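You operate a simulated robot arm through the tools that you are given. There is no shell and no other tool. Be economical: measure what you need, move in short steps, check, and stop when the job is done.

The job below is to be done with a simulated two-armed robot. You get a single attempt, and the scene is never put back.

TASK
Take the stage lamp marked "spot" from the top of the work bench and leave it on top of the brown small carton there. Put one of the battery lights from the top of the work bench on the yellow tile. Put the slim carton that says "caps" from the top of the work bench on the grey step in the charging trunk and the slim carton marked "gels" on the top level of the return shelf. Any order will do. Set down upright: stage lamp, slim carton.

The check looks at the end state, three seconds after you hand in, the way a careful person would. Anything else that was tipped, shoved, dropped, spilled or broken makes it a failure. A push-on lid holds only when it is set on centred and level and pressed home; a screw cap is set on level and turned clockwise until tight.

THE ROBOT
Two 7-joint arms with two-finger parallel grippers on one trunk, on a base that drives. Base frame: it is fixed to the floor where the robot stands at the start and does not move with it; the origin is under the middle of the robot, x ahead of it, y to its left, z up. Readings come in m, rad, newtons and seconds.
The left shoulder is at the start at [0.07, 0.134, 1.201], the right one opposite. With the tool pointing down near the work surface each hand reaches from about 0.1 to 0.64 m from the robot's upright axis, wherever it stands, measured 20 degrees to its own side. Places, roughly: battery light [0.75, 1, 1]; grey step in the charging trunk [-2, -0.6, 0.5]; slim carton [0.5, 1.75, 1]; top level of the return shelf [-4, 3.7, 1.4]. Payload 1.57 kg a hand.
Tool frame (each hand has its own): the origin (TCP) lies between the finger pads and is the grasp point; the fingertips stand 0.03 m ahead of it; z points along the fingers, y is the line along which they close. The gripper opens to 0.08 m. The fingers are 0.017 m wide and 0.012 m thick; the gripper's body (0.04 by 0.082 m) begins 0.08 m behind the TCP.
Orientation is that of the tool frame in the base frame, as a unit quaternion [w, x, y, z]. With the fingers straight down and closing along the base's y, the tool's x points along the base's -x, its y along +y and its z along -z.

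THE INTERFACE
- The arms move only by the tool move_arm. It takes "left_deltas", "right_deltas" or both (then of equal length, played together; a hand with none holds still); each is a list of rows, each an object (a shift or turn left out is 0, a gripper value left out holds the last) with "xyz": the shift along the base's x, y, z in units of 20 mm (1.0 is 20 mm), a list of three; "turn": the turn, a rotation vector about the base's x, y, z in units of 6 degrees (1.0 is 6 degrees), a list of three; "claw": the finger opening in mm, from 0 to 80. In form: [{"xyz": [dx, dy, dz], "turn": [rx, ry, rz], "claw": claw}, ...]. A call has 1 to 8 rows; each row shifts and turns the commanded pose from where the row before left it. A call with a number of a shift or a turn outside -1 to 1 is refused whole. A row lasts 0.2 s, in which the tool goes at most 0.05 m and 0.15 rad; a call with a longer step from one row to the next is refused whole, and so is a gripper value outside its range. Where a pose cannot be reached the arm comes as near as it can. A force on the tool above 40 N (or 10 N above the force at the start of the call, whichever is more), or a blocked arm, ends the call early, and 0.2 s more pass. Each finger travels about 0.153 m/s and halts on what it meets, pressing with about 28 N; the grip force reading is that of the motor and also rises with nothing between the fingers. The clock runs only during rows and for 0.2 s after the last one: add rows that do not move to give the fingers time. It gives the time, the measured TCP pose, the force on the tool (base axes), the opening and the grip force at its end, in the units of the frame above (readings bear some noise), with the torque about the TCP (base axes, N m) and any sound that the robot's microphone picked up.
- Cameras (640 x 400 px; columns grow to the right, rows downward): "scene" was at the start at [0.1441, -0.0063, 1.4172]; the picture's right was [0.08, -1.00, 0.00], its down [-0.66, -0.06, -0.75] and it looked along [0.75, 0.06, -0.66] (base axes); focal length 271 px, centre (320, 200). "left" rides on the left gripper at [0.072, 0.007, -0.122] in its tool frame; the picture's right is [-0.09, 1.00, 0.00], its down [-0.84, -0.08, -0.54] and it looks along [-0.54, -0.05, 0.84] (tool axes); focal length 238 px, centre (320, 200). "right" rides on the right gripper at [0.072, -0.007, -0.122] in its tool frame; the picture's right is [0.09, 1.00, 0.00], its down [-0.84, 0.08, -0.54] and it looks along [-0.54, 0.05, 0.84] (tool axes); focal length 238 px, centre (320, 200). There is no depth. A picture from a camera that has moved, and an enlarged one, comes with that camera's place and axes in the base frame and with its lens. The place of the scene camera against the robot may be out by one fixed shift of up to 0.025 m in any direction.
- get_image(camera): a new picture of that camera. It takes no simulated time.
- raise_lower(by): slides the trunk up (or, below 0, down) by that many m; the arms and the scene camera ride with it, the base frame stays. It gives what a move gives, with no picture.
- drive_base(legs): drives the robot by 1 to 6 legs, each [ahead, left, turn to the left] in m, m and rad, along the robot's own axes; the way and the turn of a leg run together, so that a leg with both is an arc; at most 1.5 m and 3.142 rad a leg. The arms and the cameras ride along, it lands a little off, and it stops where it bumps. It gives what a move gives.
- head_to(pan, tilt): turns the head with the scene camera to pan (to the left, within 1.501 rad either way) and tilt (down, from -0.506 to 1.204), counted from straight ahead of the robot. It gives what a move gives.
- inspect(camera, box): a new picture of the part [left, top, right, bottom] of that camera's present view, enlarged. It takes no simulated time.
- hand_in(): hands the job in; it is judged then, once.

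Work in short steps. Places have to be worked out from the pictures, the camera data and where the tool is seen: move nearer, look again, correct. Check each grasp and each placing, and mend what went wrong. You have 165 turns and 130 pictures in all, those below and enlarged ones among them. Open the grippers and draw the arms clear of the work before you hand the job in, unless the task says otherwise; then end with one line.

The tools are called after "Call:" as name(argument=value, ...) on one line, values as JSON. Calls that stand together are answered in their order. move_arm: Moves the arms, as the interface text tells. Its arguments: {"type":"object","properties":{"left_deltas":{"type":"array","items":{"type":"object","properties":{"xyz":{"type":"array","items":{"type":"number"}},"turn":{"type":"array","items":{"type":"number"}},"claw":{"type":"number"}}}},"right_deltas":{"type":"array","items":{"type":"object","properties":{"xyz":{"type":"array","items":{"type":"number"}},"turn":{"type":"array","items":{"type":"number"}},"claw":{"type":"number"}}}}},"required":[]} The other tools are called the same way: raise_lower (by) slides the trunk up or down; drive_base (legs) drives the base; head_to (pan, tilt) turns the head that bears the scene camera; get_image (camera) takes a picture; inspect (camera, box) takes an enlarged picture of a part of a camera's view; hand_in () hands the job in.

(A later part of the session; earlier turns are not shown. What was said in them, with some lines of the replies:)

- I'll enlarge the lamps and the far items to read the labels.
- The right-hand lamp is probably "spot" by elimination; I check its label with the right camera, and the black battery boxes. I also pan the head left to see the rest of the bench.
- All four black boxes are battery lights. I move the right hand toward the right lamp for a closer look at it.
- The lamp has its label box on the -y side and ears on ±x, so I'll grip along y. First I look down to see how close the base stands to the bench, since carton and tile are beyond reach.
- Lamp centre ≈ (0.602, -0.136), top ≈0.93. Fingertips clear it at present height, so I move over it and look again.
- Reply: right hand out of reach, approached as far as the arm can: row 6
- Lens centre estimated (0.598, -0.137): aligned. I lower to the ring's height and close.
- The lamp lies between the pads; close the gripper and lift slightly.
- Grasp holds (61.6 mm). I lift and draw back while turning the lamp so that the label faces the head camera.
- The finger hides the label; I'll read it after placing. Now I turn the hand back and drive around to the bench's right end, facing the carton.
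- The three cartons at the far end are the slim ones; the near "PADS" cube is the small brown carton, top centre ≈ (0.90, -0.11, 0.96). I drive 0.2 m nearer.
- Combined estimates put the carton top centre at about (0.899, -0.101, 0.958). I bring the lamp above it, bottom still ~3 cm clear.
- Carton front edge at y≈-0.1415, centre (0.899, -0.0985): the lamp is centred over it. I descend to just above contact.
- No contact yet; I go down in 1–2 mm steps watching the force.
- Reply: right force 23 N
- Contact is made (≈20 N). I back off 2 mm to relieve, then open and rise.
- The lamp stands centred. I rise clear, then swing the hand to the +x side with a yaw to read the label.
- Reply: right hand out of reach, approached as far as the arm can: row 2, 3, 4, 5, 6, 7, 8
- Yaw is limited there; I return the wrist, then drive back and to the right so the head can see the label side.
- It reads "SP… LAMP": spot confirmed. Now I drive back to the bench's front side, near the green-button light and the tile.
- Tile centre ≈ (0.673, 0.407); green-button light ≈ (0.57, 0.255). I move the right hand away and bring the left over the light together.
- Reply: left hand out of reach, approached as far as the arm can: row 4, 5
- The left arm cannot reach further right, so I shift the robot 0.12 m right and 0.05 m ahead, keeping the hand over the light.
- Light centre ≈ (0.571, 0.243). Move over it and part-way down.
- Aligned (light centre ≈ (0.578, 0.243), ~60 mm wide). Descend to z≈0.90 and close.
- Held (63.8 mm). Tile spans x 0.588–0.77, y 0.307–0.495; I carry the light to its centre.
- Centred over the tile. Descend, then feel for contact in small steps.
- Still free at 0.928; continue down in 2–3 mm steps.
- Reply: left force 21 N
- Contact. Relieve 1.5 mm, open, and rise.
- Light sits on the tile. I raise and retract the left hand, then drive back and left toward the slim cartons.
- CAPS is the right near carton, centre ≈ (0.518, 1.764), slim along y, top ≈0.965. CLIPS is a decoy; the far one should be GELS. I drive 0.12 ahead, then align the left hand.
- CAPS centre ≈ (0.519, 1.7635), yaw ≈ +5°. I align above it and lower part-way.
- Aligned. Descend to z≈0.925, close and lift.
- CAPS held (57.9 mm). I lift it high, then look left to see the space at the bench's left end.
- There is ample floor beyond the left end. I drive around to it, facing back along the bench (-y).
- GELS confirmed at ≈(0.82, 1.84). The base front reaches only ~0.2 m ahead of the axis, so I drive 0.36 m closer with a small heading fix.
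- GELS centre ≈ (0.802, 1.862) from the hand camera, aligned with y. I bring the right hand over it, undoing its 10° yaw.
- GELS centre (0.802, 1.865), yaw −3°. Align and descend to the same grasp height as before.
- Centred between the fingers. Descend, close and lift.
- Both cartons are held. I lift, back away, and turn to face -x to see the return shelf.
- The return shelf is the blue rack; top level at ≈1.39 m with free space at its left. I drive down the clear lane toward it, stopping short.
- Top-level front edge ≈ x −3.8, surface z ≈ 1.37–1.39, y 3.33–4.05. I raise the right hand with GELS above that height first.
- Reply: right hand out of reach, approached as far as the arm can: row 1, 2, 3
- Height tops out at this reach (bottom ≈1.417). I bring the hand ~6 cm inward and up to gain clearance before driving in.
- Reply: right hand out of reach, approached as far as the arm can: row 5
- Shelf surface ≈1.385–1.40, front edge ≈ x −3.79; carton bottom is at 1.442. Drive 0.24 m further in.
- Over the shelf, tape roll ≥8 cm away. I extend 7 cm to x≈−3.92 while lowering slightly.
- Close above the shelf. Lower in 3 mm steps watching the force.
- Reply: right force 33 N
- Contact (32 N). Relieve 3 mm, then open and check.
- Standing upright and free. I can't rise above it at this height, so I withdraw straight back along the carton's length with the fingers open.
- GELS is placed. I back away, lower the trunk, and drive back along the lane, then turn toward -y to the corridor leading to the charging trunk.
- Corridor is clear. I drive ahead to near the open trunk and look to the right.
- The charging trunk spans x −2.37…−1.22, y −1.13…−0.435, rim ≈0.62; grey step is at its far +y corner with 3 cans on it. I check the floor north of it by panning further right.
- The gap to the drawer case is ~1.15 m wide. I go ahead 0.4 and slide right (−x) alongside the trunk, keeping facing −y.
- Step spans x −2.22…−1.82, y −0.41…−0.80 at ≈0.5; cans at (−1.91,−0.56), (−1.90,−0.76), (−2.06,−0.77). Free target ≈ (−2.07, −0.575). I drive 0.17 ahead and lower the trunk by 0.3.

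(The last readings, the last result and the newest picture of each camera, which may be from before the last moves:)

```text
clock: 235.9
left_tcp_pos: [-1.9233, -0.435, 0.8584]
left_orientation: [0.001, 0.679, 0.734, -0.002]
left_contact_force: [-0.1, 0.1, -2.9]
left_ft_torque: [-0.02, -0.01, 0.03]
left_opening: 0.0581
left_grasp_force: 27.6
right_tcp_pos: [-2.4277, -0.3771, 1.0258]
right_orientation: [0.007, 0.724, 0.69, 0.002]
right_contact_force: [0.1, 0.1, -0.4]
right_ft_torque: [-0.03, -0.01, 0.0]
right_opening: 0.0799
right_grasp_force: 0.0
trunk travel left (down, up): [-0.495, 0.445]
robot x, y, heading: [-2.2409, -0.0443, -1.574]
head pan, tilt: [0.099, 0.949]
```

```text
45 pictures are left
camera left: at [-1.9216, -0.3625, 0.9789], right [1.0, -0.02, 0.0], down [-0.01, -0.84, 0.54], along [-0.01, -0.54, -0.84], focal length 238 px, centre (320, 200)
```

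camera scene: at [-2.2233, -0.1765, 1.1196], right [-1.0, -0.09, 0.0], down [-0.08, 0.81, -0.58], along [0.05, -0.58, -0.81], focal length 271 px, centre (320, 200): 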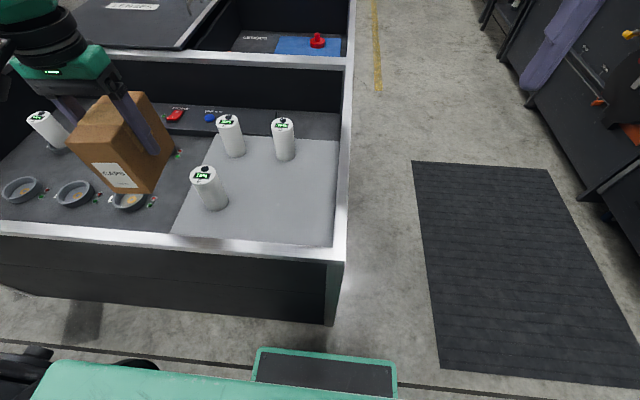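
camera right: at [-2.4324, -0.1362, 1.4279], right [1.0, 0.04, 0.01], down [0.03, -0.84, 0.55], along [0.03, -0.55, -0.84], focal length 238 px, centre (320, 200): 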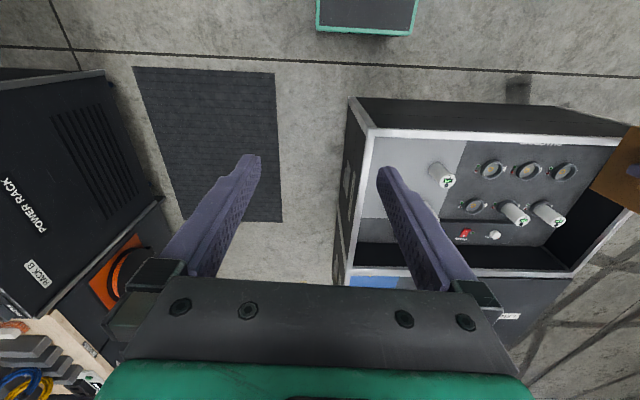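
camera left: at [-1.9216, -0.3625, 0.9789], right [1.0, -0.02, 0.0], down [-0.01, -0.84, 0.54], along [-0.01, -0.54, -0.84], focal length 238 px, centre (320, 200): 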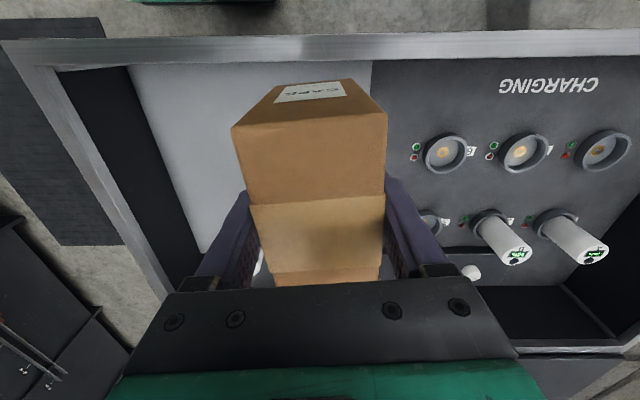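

Confirmed geometry. Move CAPS over the free spot (−2.08, −0.565) at the present height.

Call:
move_arm(left_deltas=[{"xyz": [-0.98, -0.81, 0]}, {"xyz": [-0.98, -0.81, 0]}, {"xyz": [-0.98, -0.81, 0]}, {"xyz": [-0.98, -0.81, 0]}, {"xyz": [-0.98, -0.81, 0]}, {"xyz": [-0.98, -0.81, 0]}, {"xyz": [-0.98, -0.81, 0]}, {"xyz": [-0.98, -0.81, 0]}])

Call:
get_image(camera="left")

Call:
get_image(camera="scene")

```text
clock: 237.7
left_tcp_pos: [-2.0793, -0.5663, 0.8564]
left_orientation: [0.0, 0.679, 0.734, 0.0]
left_contact_force: [0.3, -0.7, -3.3]
left_ft_torque: [0.04, 0.01, -0.01]
left_opening: 0.0579
left_grasp_force: 28.3
right_tcp_pos: [-2.4279, -0.379, 1.0256]
right_orientation: [0.006, 0.723, 0.691, 0.003]
right_contact_force: [0.9, -0.2, -0.5]
right_ft_torque: [0.03, 0.02, 0.01]
right_opening: 0.0801
right_grasp_force: 0.1
trunk travel left (down, up): [-0.495, 0.445]
robot x, y, heading: [-2.2386, -0.0397, -1.575]
head pan, tilt: [0.099, 0.949]
```

```text
44 pictures are left
camera left: at [-2.0788, -0.4935, 0.9777], right [1.0, -0.01, 0.0], down [-0.01, -0.84, 0.54], along [-0.01, -0.54, -0.84], focal length 238 px, centre (320, 200)
```

left: 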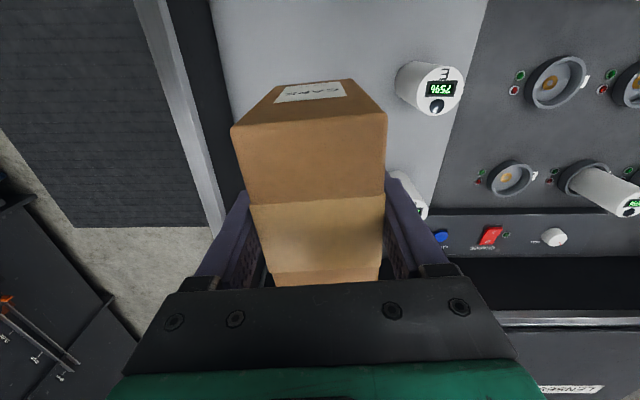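

```text
43 pictures are left
camera scene: at [-2.2236, -0.1782, 1.1194], right [-1.0, -0.09, 0.0], down [-0.07, 0.81, -0.58], along [0.05, -0.58, -0.81], focal length 271 px, centre (320, 200)
```

scene: 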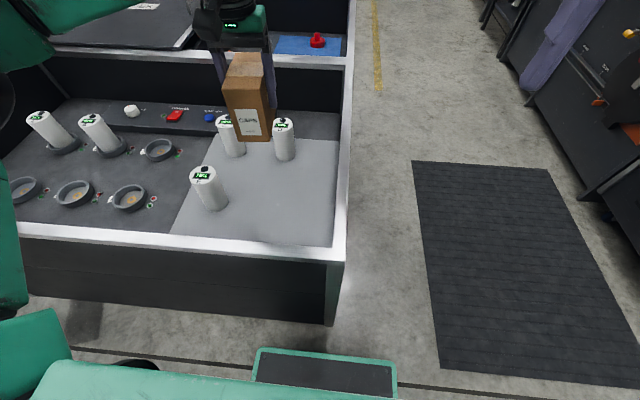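

Clear of the cans. I descend in two stages to ~3 cm above the step.

Call:
move_arm(left_deltas=[{"xyz": [0, 0, -1]}, {"xyz": [0, 0, -1]}, {"xyz": [0, 0, -1]}, {"xyz": [0, 0, -1]}, {"xyz": [0, 0, -1]}, {"xyz": [0, 0, -1]}, {"xyz": [0, 0, -1]}, {"xyz": [0, 0, -1]}])

Call:
get_image(camera="scene")

Call:
get_image(camera="left")

```text
clock: 239.5
left_tcp_pos: [-2.0789, -0.5633, 0.6979]
left_orientation: [0.0, 0.679, 0.734, -0.002]
left_contact_force: [-0.2, -0.8, -2.5]
left_ft_torque: [0.0, 0.01, 0.03]
left_opening: 0.0579
left_grasp_force: 28.0
right_tcp_pos: [-2.4281, -0.3779, 1.0268]
right_orientation: [0.006, 0.723, 0.691, 0.003]
right_contact_force: [-0.5, -0.4, 0.0]
right_ft_torque: [-0.03, -0.01, 0.03]
right_opening: 0.08
right_grasp_force: 0.0
trunk travel left (down, up): [-0.495, 0.445]
robot x, y, heading: [-2.2418, -0.0404, -1.58]
head pan, tilt: [0.099, 0.949]
```

```text
42 pictures are left
camera scene: at [-2.2233, -0.1769, 1.1195], right [-1.0, -0.09, 0.0], down [-0.08, 0.81, -0.58], along [0.05, -0.58, -0.81], focal length 271 px, centre (320, 200)
```

scene: 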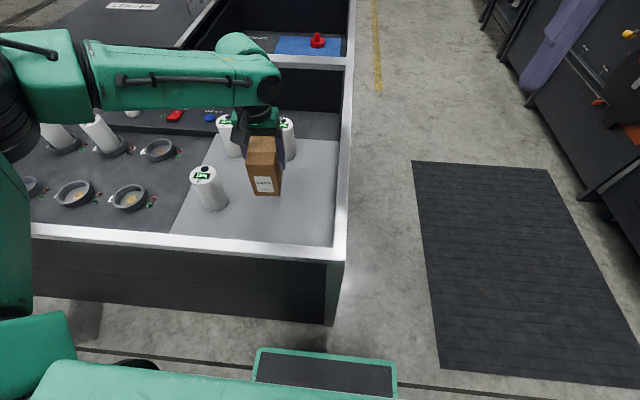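

```text
41 pictures are left
camera left: at [-2.0772, -0.4907, 0.8185], right [1.0, -0.02, 0.0], down [-0.01, -0.84, 0.55], along [-0.01, -0.55, -0.84], focal length 238 px, centre (320, 200)
```

left: 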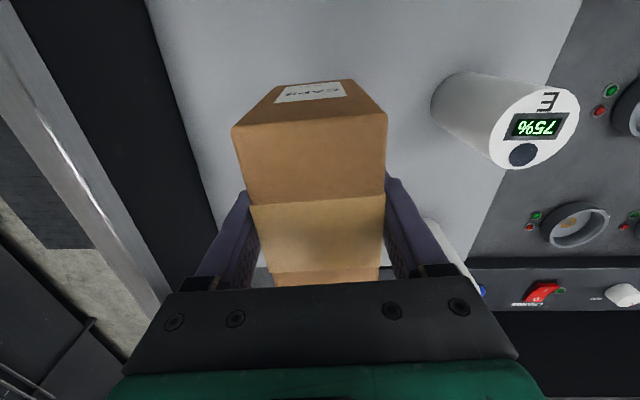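

Margins look fine. Continue down ~9 cm, then feel for contact.

Call:
move_arm(left_deltas=[{"xyz": [0, 0, -1]}, {"xyz": [0, 0, -1]}, {"xyz": [0, 0, -1]}, {"xyz": [0, 0, -1]}, {"xyz": [0, 0, -0.6]}])

Call:
get_image(camera="scene")

```text
clock: 240.7
left_tcp_pos: [-2.0607, -0.5345, 0.6231]
left_orientation: [0.0, 0.679, 0.734, -0.004]
left_contact_force: [0.1, 0.4, -2.7]
left_ft_torque: [0.01, 0.04, -0.03]
left_opening: 0.0576
left_grasp_force: 27.8
left hand out of reach, approached as far as the arm can: row 1, 2, 3, 4, 5
right_tcp_pos: [-2.4275, -0.377, 1.0263]
right_orientation: [0.007, 0.723, 0.69, 0.002]
right_contact_force: [0.0, 0.5, 0.2]
right_ft_torque: [-0.01, 0.02, 0.02]
right_opening: 0.0802
right_grasp_force: 0.0
trunk travel left (down, up): [-0.495, 0.445]
robot x, y, heading: [-2.2426, -0.038, -1.577]
head pan, tilt: [0.099, 0.949]
```

```text
40 pictures are left
camera scene: at [-2.2234, -0.1767, 1.1195], right [-1.0, -0.09, 0.0], down [-0.07, 0.81, -0.58], along [0.05, -0.58, -0.81], focal length 271 px, centre (320, 200)
```

scene: 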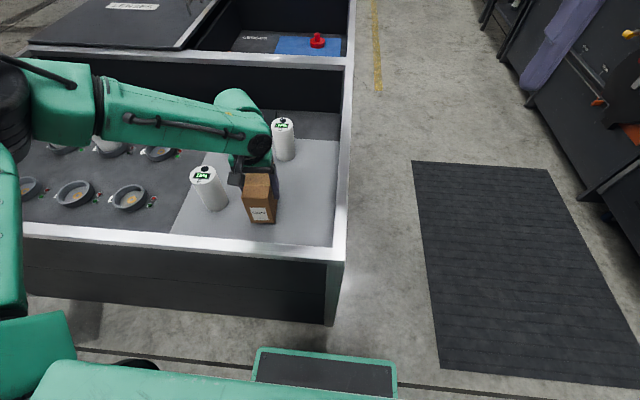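

The arm bottoms out here at (−2.06, −0.535), still a free spot. I lower the trunk 4 cm to bring the carton closer to the step.

Call:
raise_lower(by=-0.04)

Call:
inspect(camera="scene", box=[0, 30, 360, 270])

Call:
get_image(camera="left")

```text
clock: 241.5
left_tcp_pos: [-2.0618, -0.5347, 0.5856]
left_orientation: [0.003, 0.68, 0.733, -0.007]
left_contact_force: [-0.5, -1.2, 23.3]
left_ft_torque: [-0.49, -0.75, 0.06]
left_opening: 0.0578
left_grasp_force: 28.0
right_tcp_pos: [-2.4283, -0.3743, 0.9874]
right_orientation: [0.009, 0.724, 0.69, 0.001]
right_contact_force: [0.6, 0.1, -0.2]
right_ft_torque: [0.02, 0.03, -0.02]
right_opening: 0.0799
right_grasp_force: 0.1
trunk travel left (down, up): [-0.455, 0.485]
robot x, y, heading: [-2.239, -0.0459, -1.581]
head pan, tilt: [0.099, 0.949]
```

```text
1.67 times, centred on (180, 150) of scene
camera zoom: at [-2.2249, -0.1733, 1.08], right [-1.0, -0.09, 0.0], down [-0.07, 0.81, -0.58], along [0.05, -0.58, -0.81], focal length 452 px, centre (553, 283)
```

zoom: 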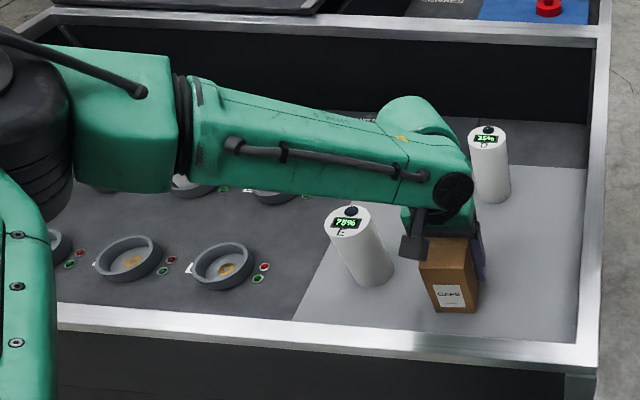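

```text
38 pictures are left
camera left: at [-2.0607, -0.461, 0.7067], right [1.0, -0.02, 0.0], down [-0.01, -0.83, 0.55], along [-0.01, -0.55, -0.83], focal length 238 px, centre (320, 200)
```

left: 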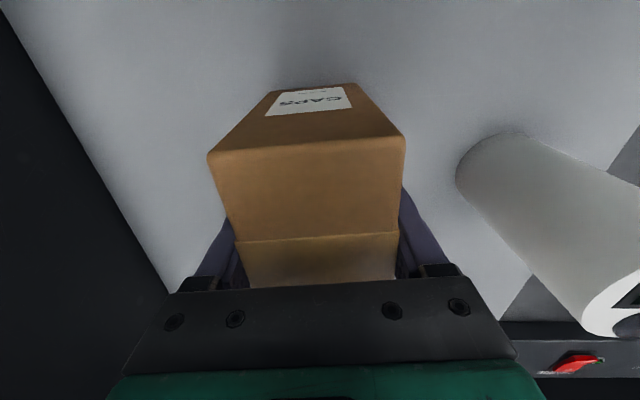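

The carton met the step (23 N) and slid slightly up in the grip. I raise 4 mm to unload and check its attitude.

Call:
raise_lower(by=0.004)

Call:
inspect(camera="scene", box=[200, 130, 320, 240])

```text
clock: 242.1
left_tcp_pos: [-2.0616, -0.5347, 0.5859]
left_orientation: [-0.001, 0.68, 0.733, -0.003]
left_contact_force: [-3.6, -5.1, 2.8]
left_ft_torque: [-0.55, -0.11, -0.32]
left_opening: 0.0581
left_grasp_force: 27.8
right_tcp_pos: [-2.4282, -0.3768, 0.9898]
right_orientation: [0.007, 0.724, 0.69, 0.001]
right_contact_force: [-0.5, 0.8, 0.3]
right_ft_torque: [-0.03, -0.01, 0.03]
right_opening: 0.0799
right_grasp_force: 0.1
trunk travel left (down, up): [-0.459, 0.481]
robot x, y, heading: [-2.2382, -0.04, -1.572]
head pan, tilt: [0.099, 0.949]
```

```text
3.64 times, centred on (260, 185) of scene
camera zoom: at [-2.2244, -0.1761, 1.0834], right [-1.0, -0.09, 0.0], down [-0.07, 0.81, -0.58], along [0.05, -0.58, -0.81], focal length 986 px, centre (538, 254)
```

zoom: 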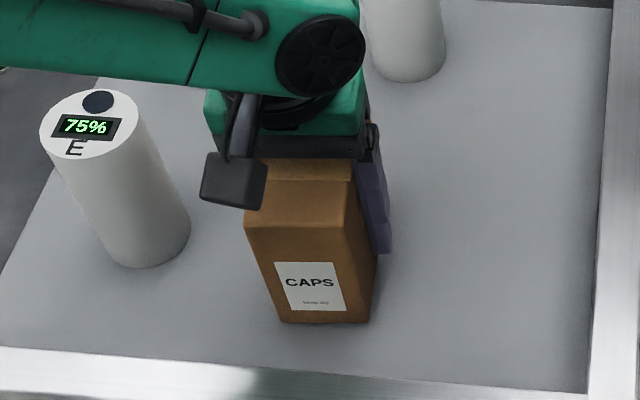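

Level and nearly unloaded. Open the gripper.

Call:
move_arm(left_deltas=[{"claw": 66}, {"claw": 76}, {"claw": 80}, {"claw": 80}])

Call:
get_image(camera="left")

```text
clock: 243.1
left_tcp_pos: [-2.0611, -0.5359, 0.5876]
left_orientation: [0.001, 0.68, 0.734, -0.003]
left_contact_force: [0.1, 0.5, 0.2]
left_ft_torque: [-0.01, 0.01, 0.02]
left_opening: 0.0797
left_grasp_force: 0.1
right_tcp_pos: [-2.4278, -0.3761, 0.9899]
right_orientation: [0.007, 0.723, 0.691, 0.002]
right_contact_force: [0.8, -0.1, 0.4]
right_ft_torque: [-0.02, -0.01, -0.02]
right_opening: 0.0799
right_grasp_force: 0.1
trunk travel left (down, up): [-0.459, 0.481]
robot x, y, heading: [-2.2401, -0.0419, -1.585]
head pan, tilt: [0.099, 0.949]
```

```text
36 pictures are left
camera left: at [-2.0596, -0.4619, 0.7084], right [1.0, -0.02, 0.0], down [-0.01, -0.84, 0.55], along [-0.01, -0.55, -0.84], focal length 238 px, centre (320, 200)
```

left: 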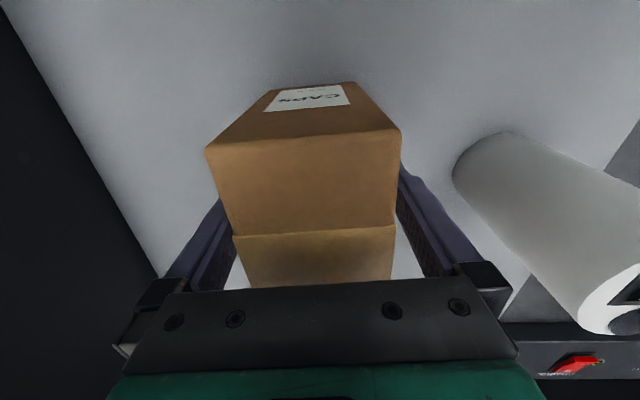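

Free on both sides, no force. I raise the whole trunk straight up 0.2 m.

Call:
raise_lower(by=0.2)

Call:
get_image(camera="left")

Call:
get_image(camera="scene")

```text
clock: 245.2
left_tcp_pos: [-2.0611, -0.5345, 0.7872]
left_orientation: [0.001, 0.679, 0.734, -0.003]
left_contact_force: [0.0, -0.3, -1.5]
left_ft_torque: [-0.01, 0.04, 0.0]
left_opening: 0.0797
left_grasp_force: 0.1
right_tcp_pos: [-2.4274, -0.3767, 1.1909]
right_orientation: [0.007, 0.724, 0.69, 0.002]
right_contact_force: [-0.4, -0.2, -0.2]
right_ft_torque: [-0.01, 0.02, 0.02]
right_opening: 0.0803
right_grasp_force: 0.1
trunk travel left (down, up): [-0.659, 0.281]
robot x, y, heading: [-2.2381, -0.0423, -1.577]
head pan, tilt: [0.099, 0.949]
```

```text
35 pictures are left
camera left: at [-2.0596, -0.4621, 0.9083], right [1.0, -0.02, 0.0], down [-0.01, -0.84, 0.55], along [-0.01, -0.55, -0.84], focal length 238 px, centre (320, 200)
```

left: 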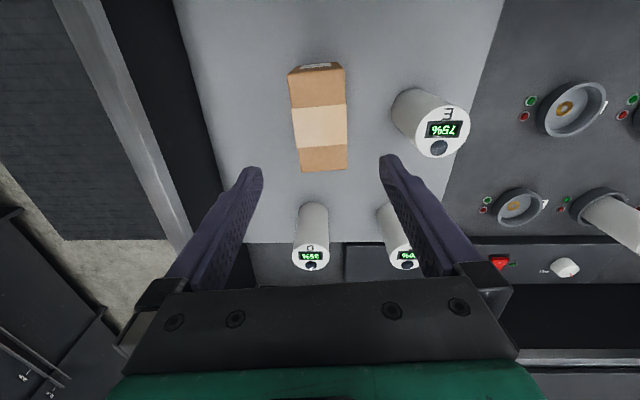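

```text
34 pictures are left
camera scene: at [-2.2236, -0.1764, 1.2835], right [-1.0, -0.09, 0.0], down [-0.07, 0.81, -0.58], along [0.05, -0.58, -0.81], focal length 271 px, centre (320, 200)
```

scene: 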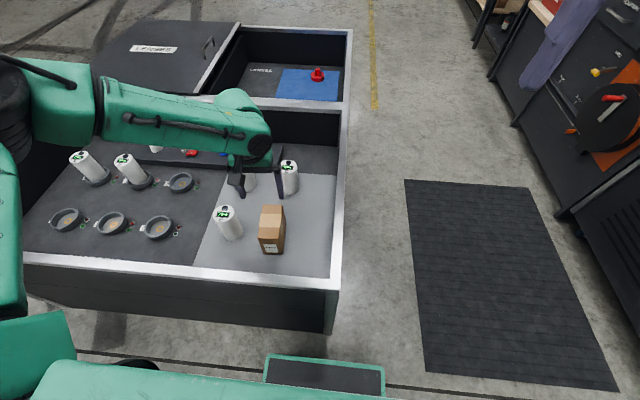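

CAPS stands upright on the step, all cans in place. I raise fully and back the arms clear, then take a last look.

Call:
raise_lower(by=0.2)

Call:
drive_base(legs=[[-0.25, 0, 0]])

Call:
get_image(camera="scene")

```text
clock: 247.4
left_tcp_pos: [-2.0602, -0.5349, 0.9866]
left_orientation: [0.001, 0.679, 0.734, -0.003]
left_contact_force: [-0.4, -0.4, -0.9]
left_ft_torque: [-0.01, -0.03, -0.02]
left_opening: 0.0799
left_grasp_force: 0.0
right_tcp_pos: [-2.4274, -0.377, 1.3895]
right_orientation: [0.007, 0.724, 0.69, 0.001]
right_contact_force: [0.2, -0.3, -0.6]
right_ft_torque: [-0.01, 0.0, -0.01]
right_opening: 0.0796
right_grasp_force: 0.0
trunk travel left (down, up): [-0.859, 0.081]
robot x, y, heading: [-2.2434, -0.0398, -1.575]
head pan, tilt: [0.099, 0.949]
```

```text
clock: 249.2
left_tcp_pos: [-2.0592, -0.2873, 0.9865]
left_orientation: [0.0, 0.679, 0.734, -0.002]
left_contact_force: [-0.3, -0.1, -0.2]
left_ft_torque: [0.02, -0.01, 0.04]
left_opening: 0.0799
left_grasp_force: 0.1
right_tcp_pos: [-2.4253, -0.1303, 1.3893]
right_orientation: [0.006, 0.723, 0.691, 0.003]
right_contact_force: [1.1, -0.4, 0.1]
right_ft_torque: [0.04, 0.02, 0.01]
right_opening: 0.0799
right_grasp_force: 0.1
trunk travel left (down, up): [-0.859, 0.081]
robot x, y, heading: [-2.2376, 0.2109, -1.576]
head pan, tilt: [0.099, 0.949]
```

```text
33 pictures are left
camera scene: at [-2.2218, 0.0696, 1.4833], right [-1.0, -0.09, 0.0], down [-0.08, 0.81, -0.58], along [0.05, -0.58, -0.81], focal length 271 px, centre (320, 200)
```

scene: 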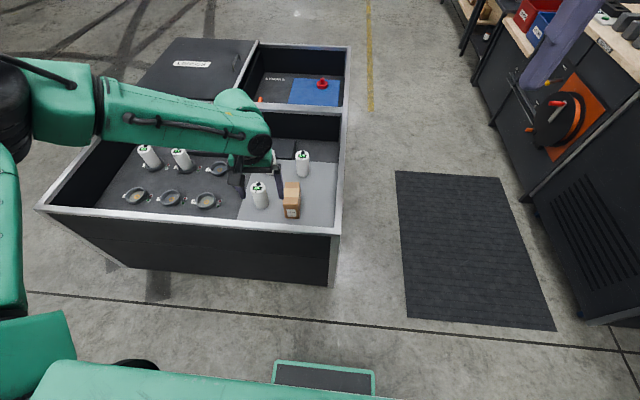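

Everything is in place and the grippers are open and clear of the work; I hand in.

Call:
hand_in()

```text
The job is handed in.
```

All four items are placed and the job is handed in: the spot lamp stands upright on the brown "PADS" carton, a battery light is on the yellow tile, "caps" is upright on the grey step in the charging trunk, and "gels" is upright on the top level of the return shelf.
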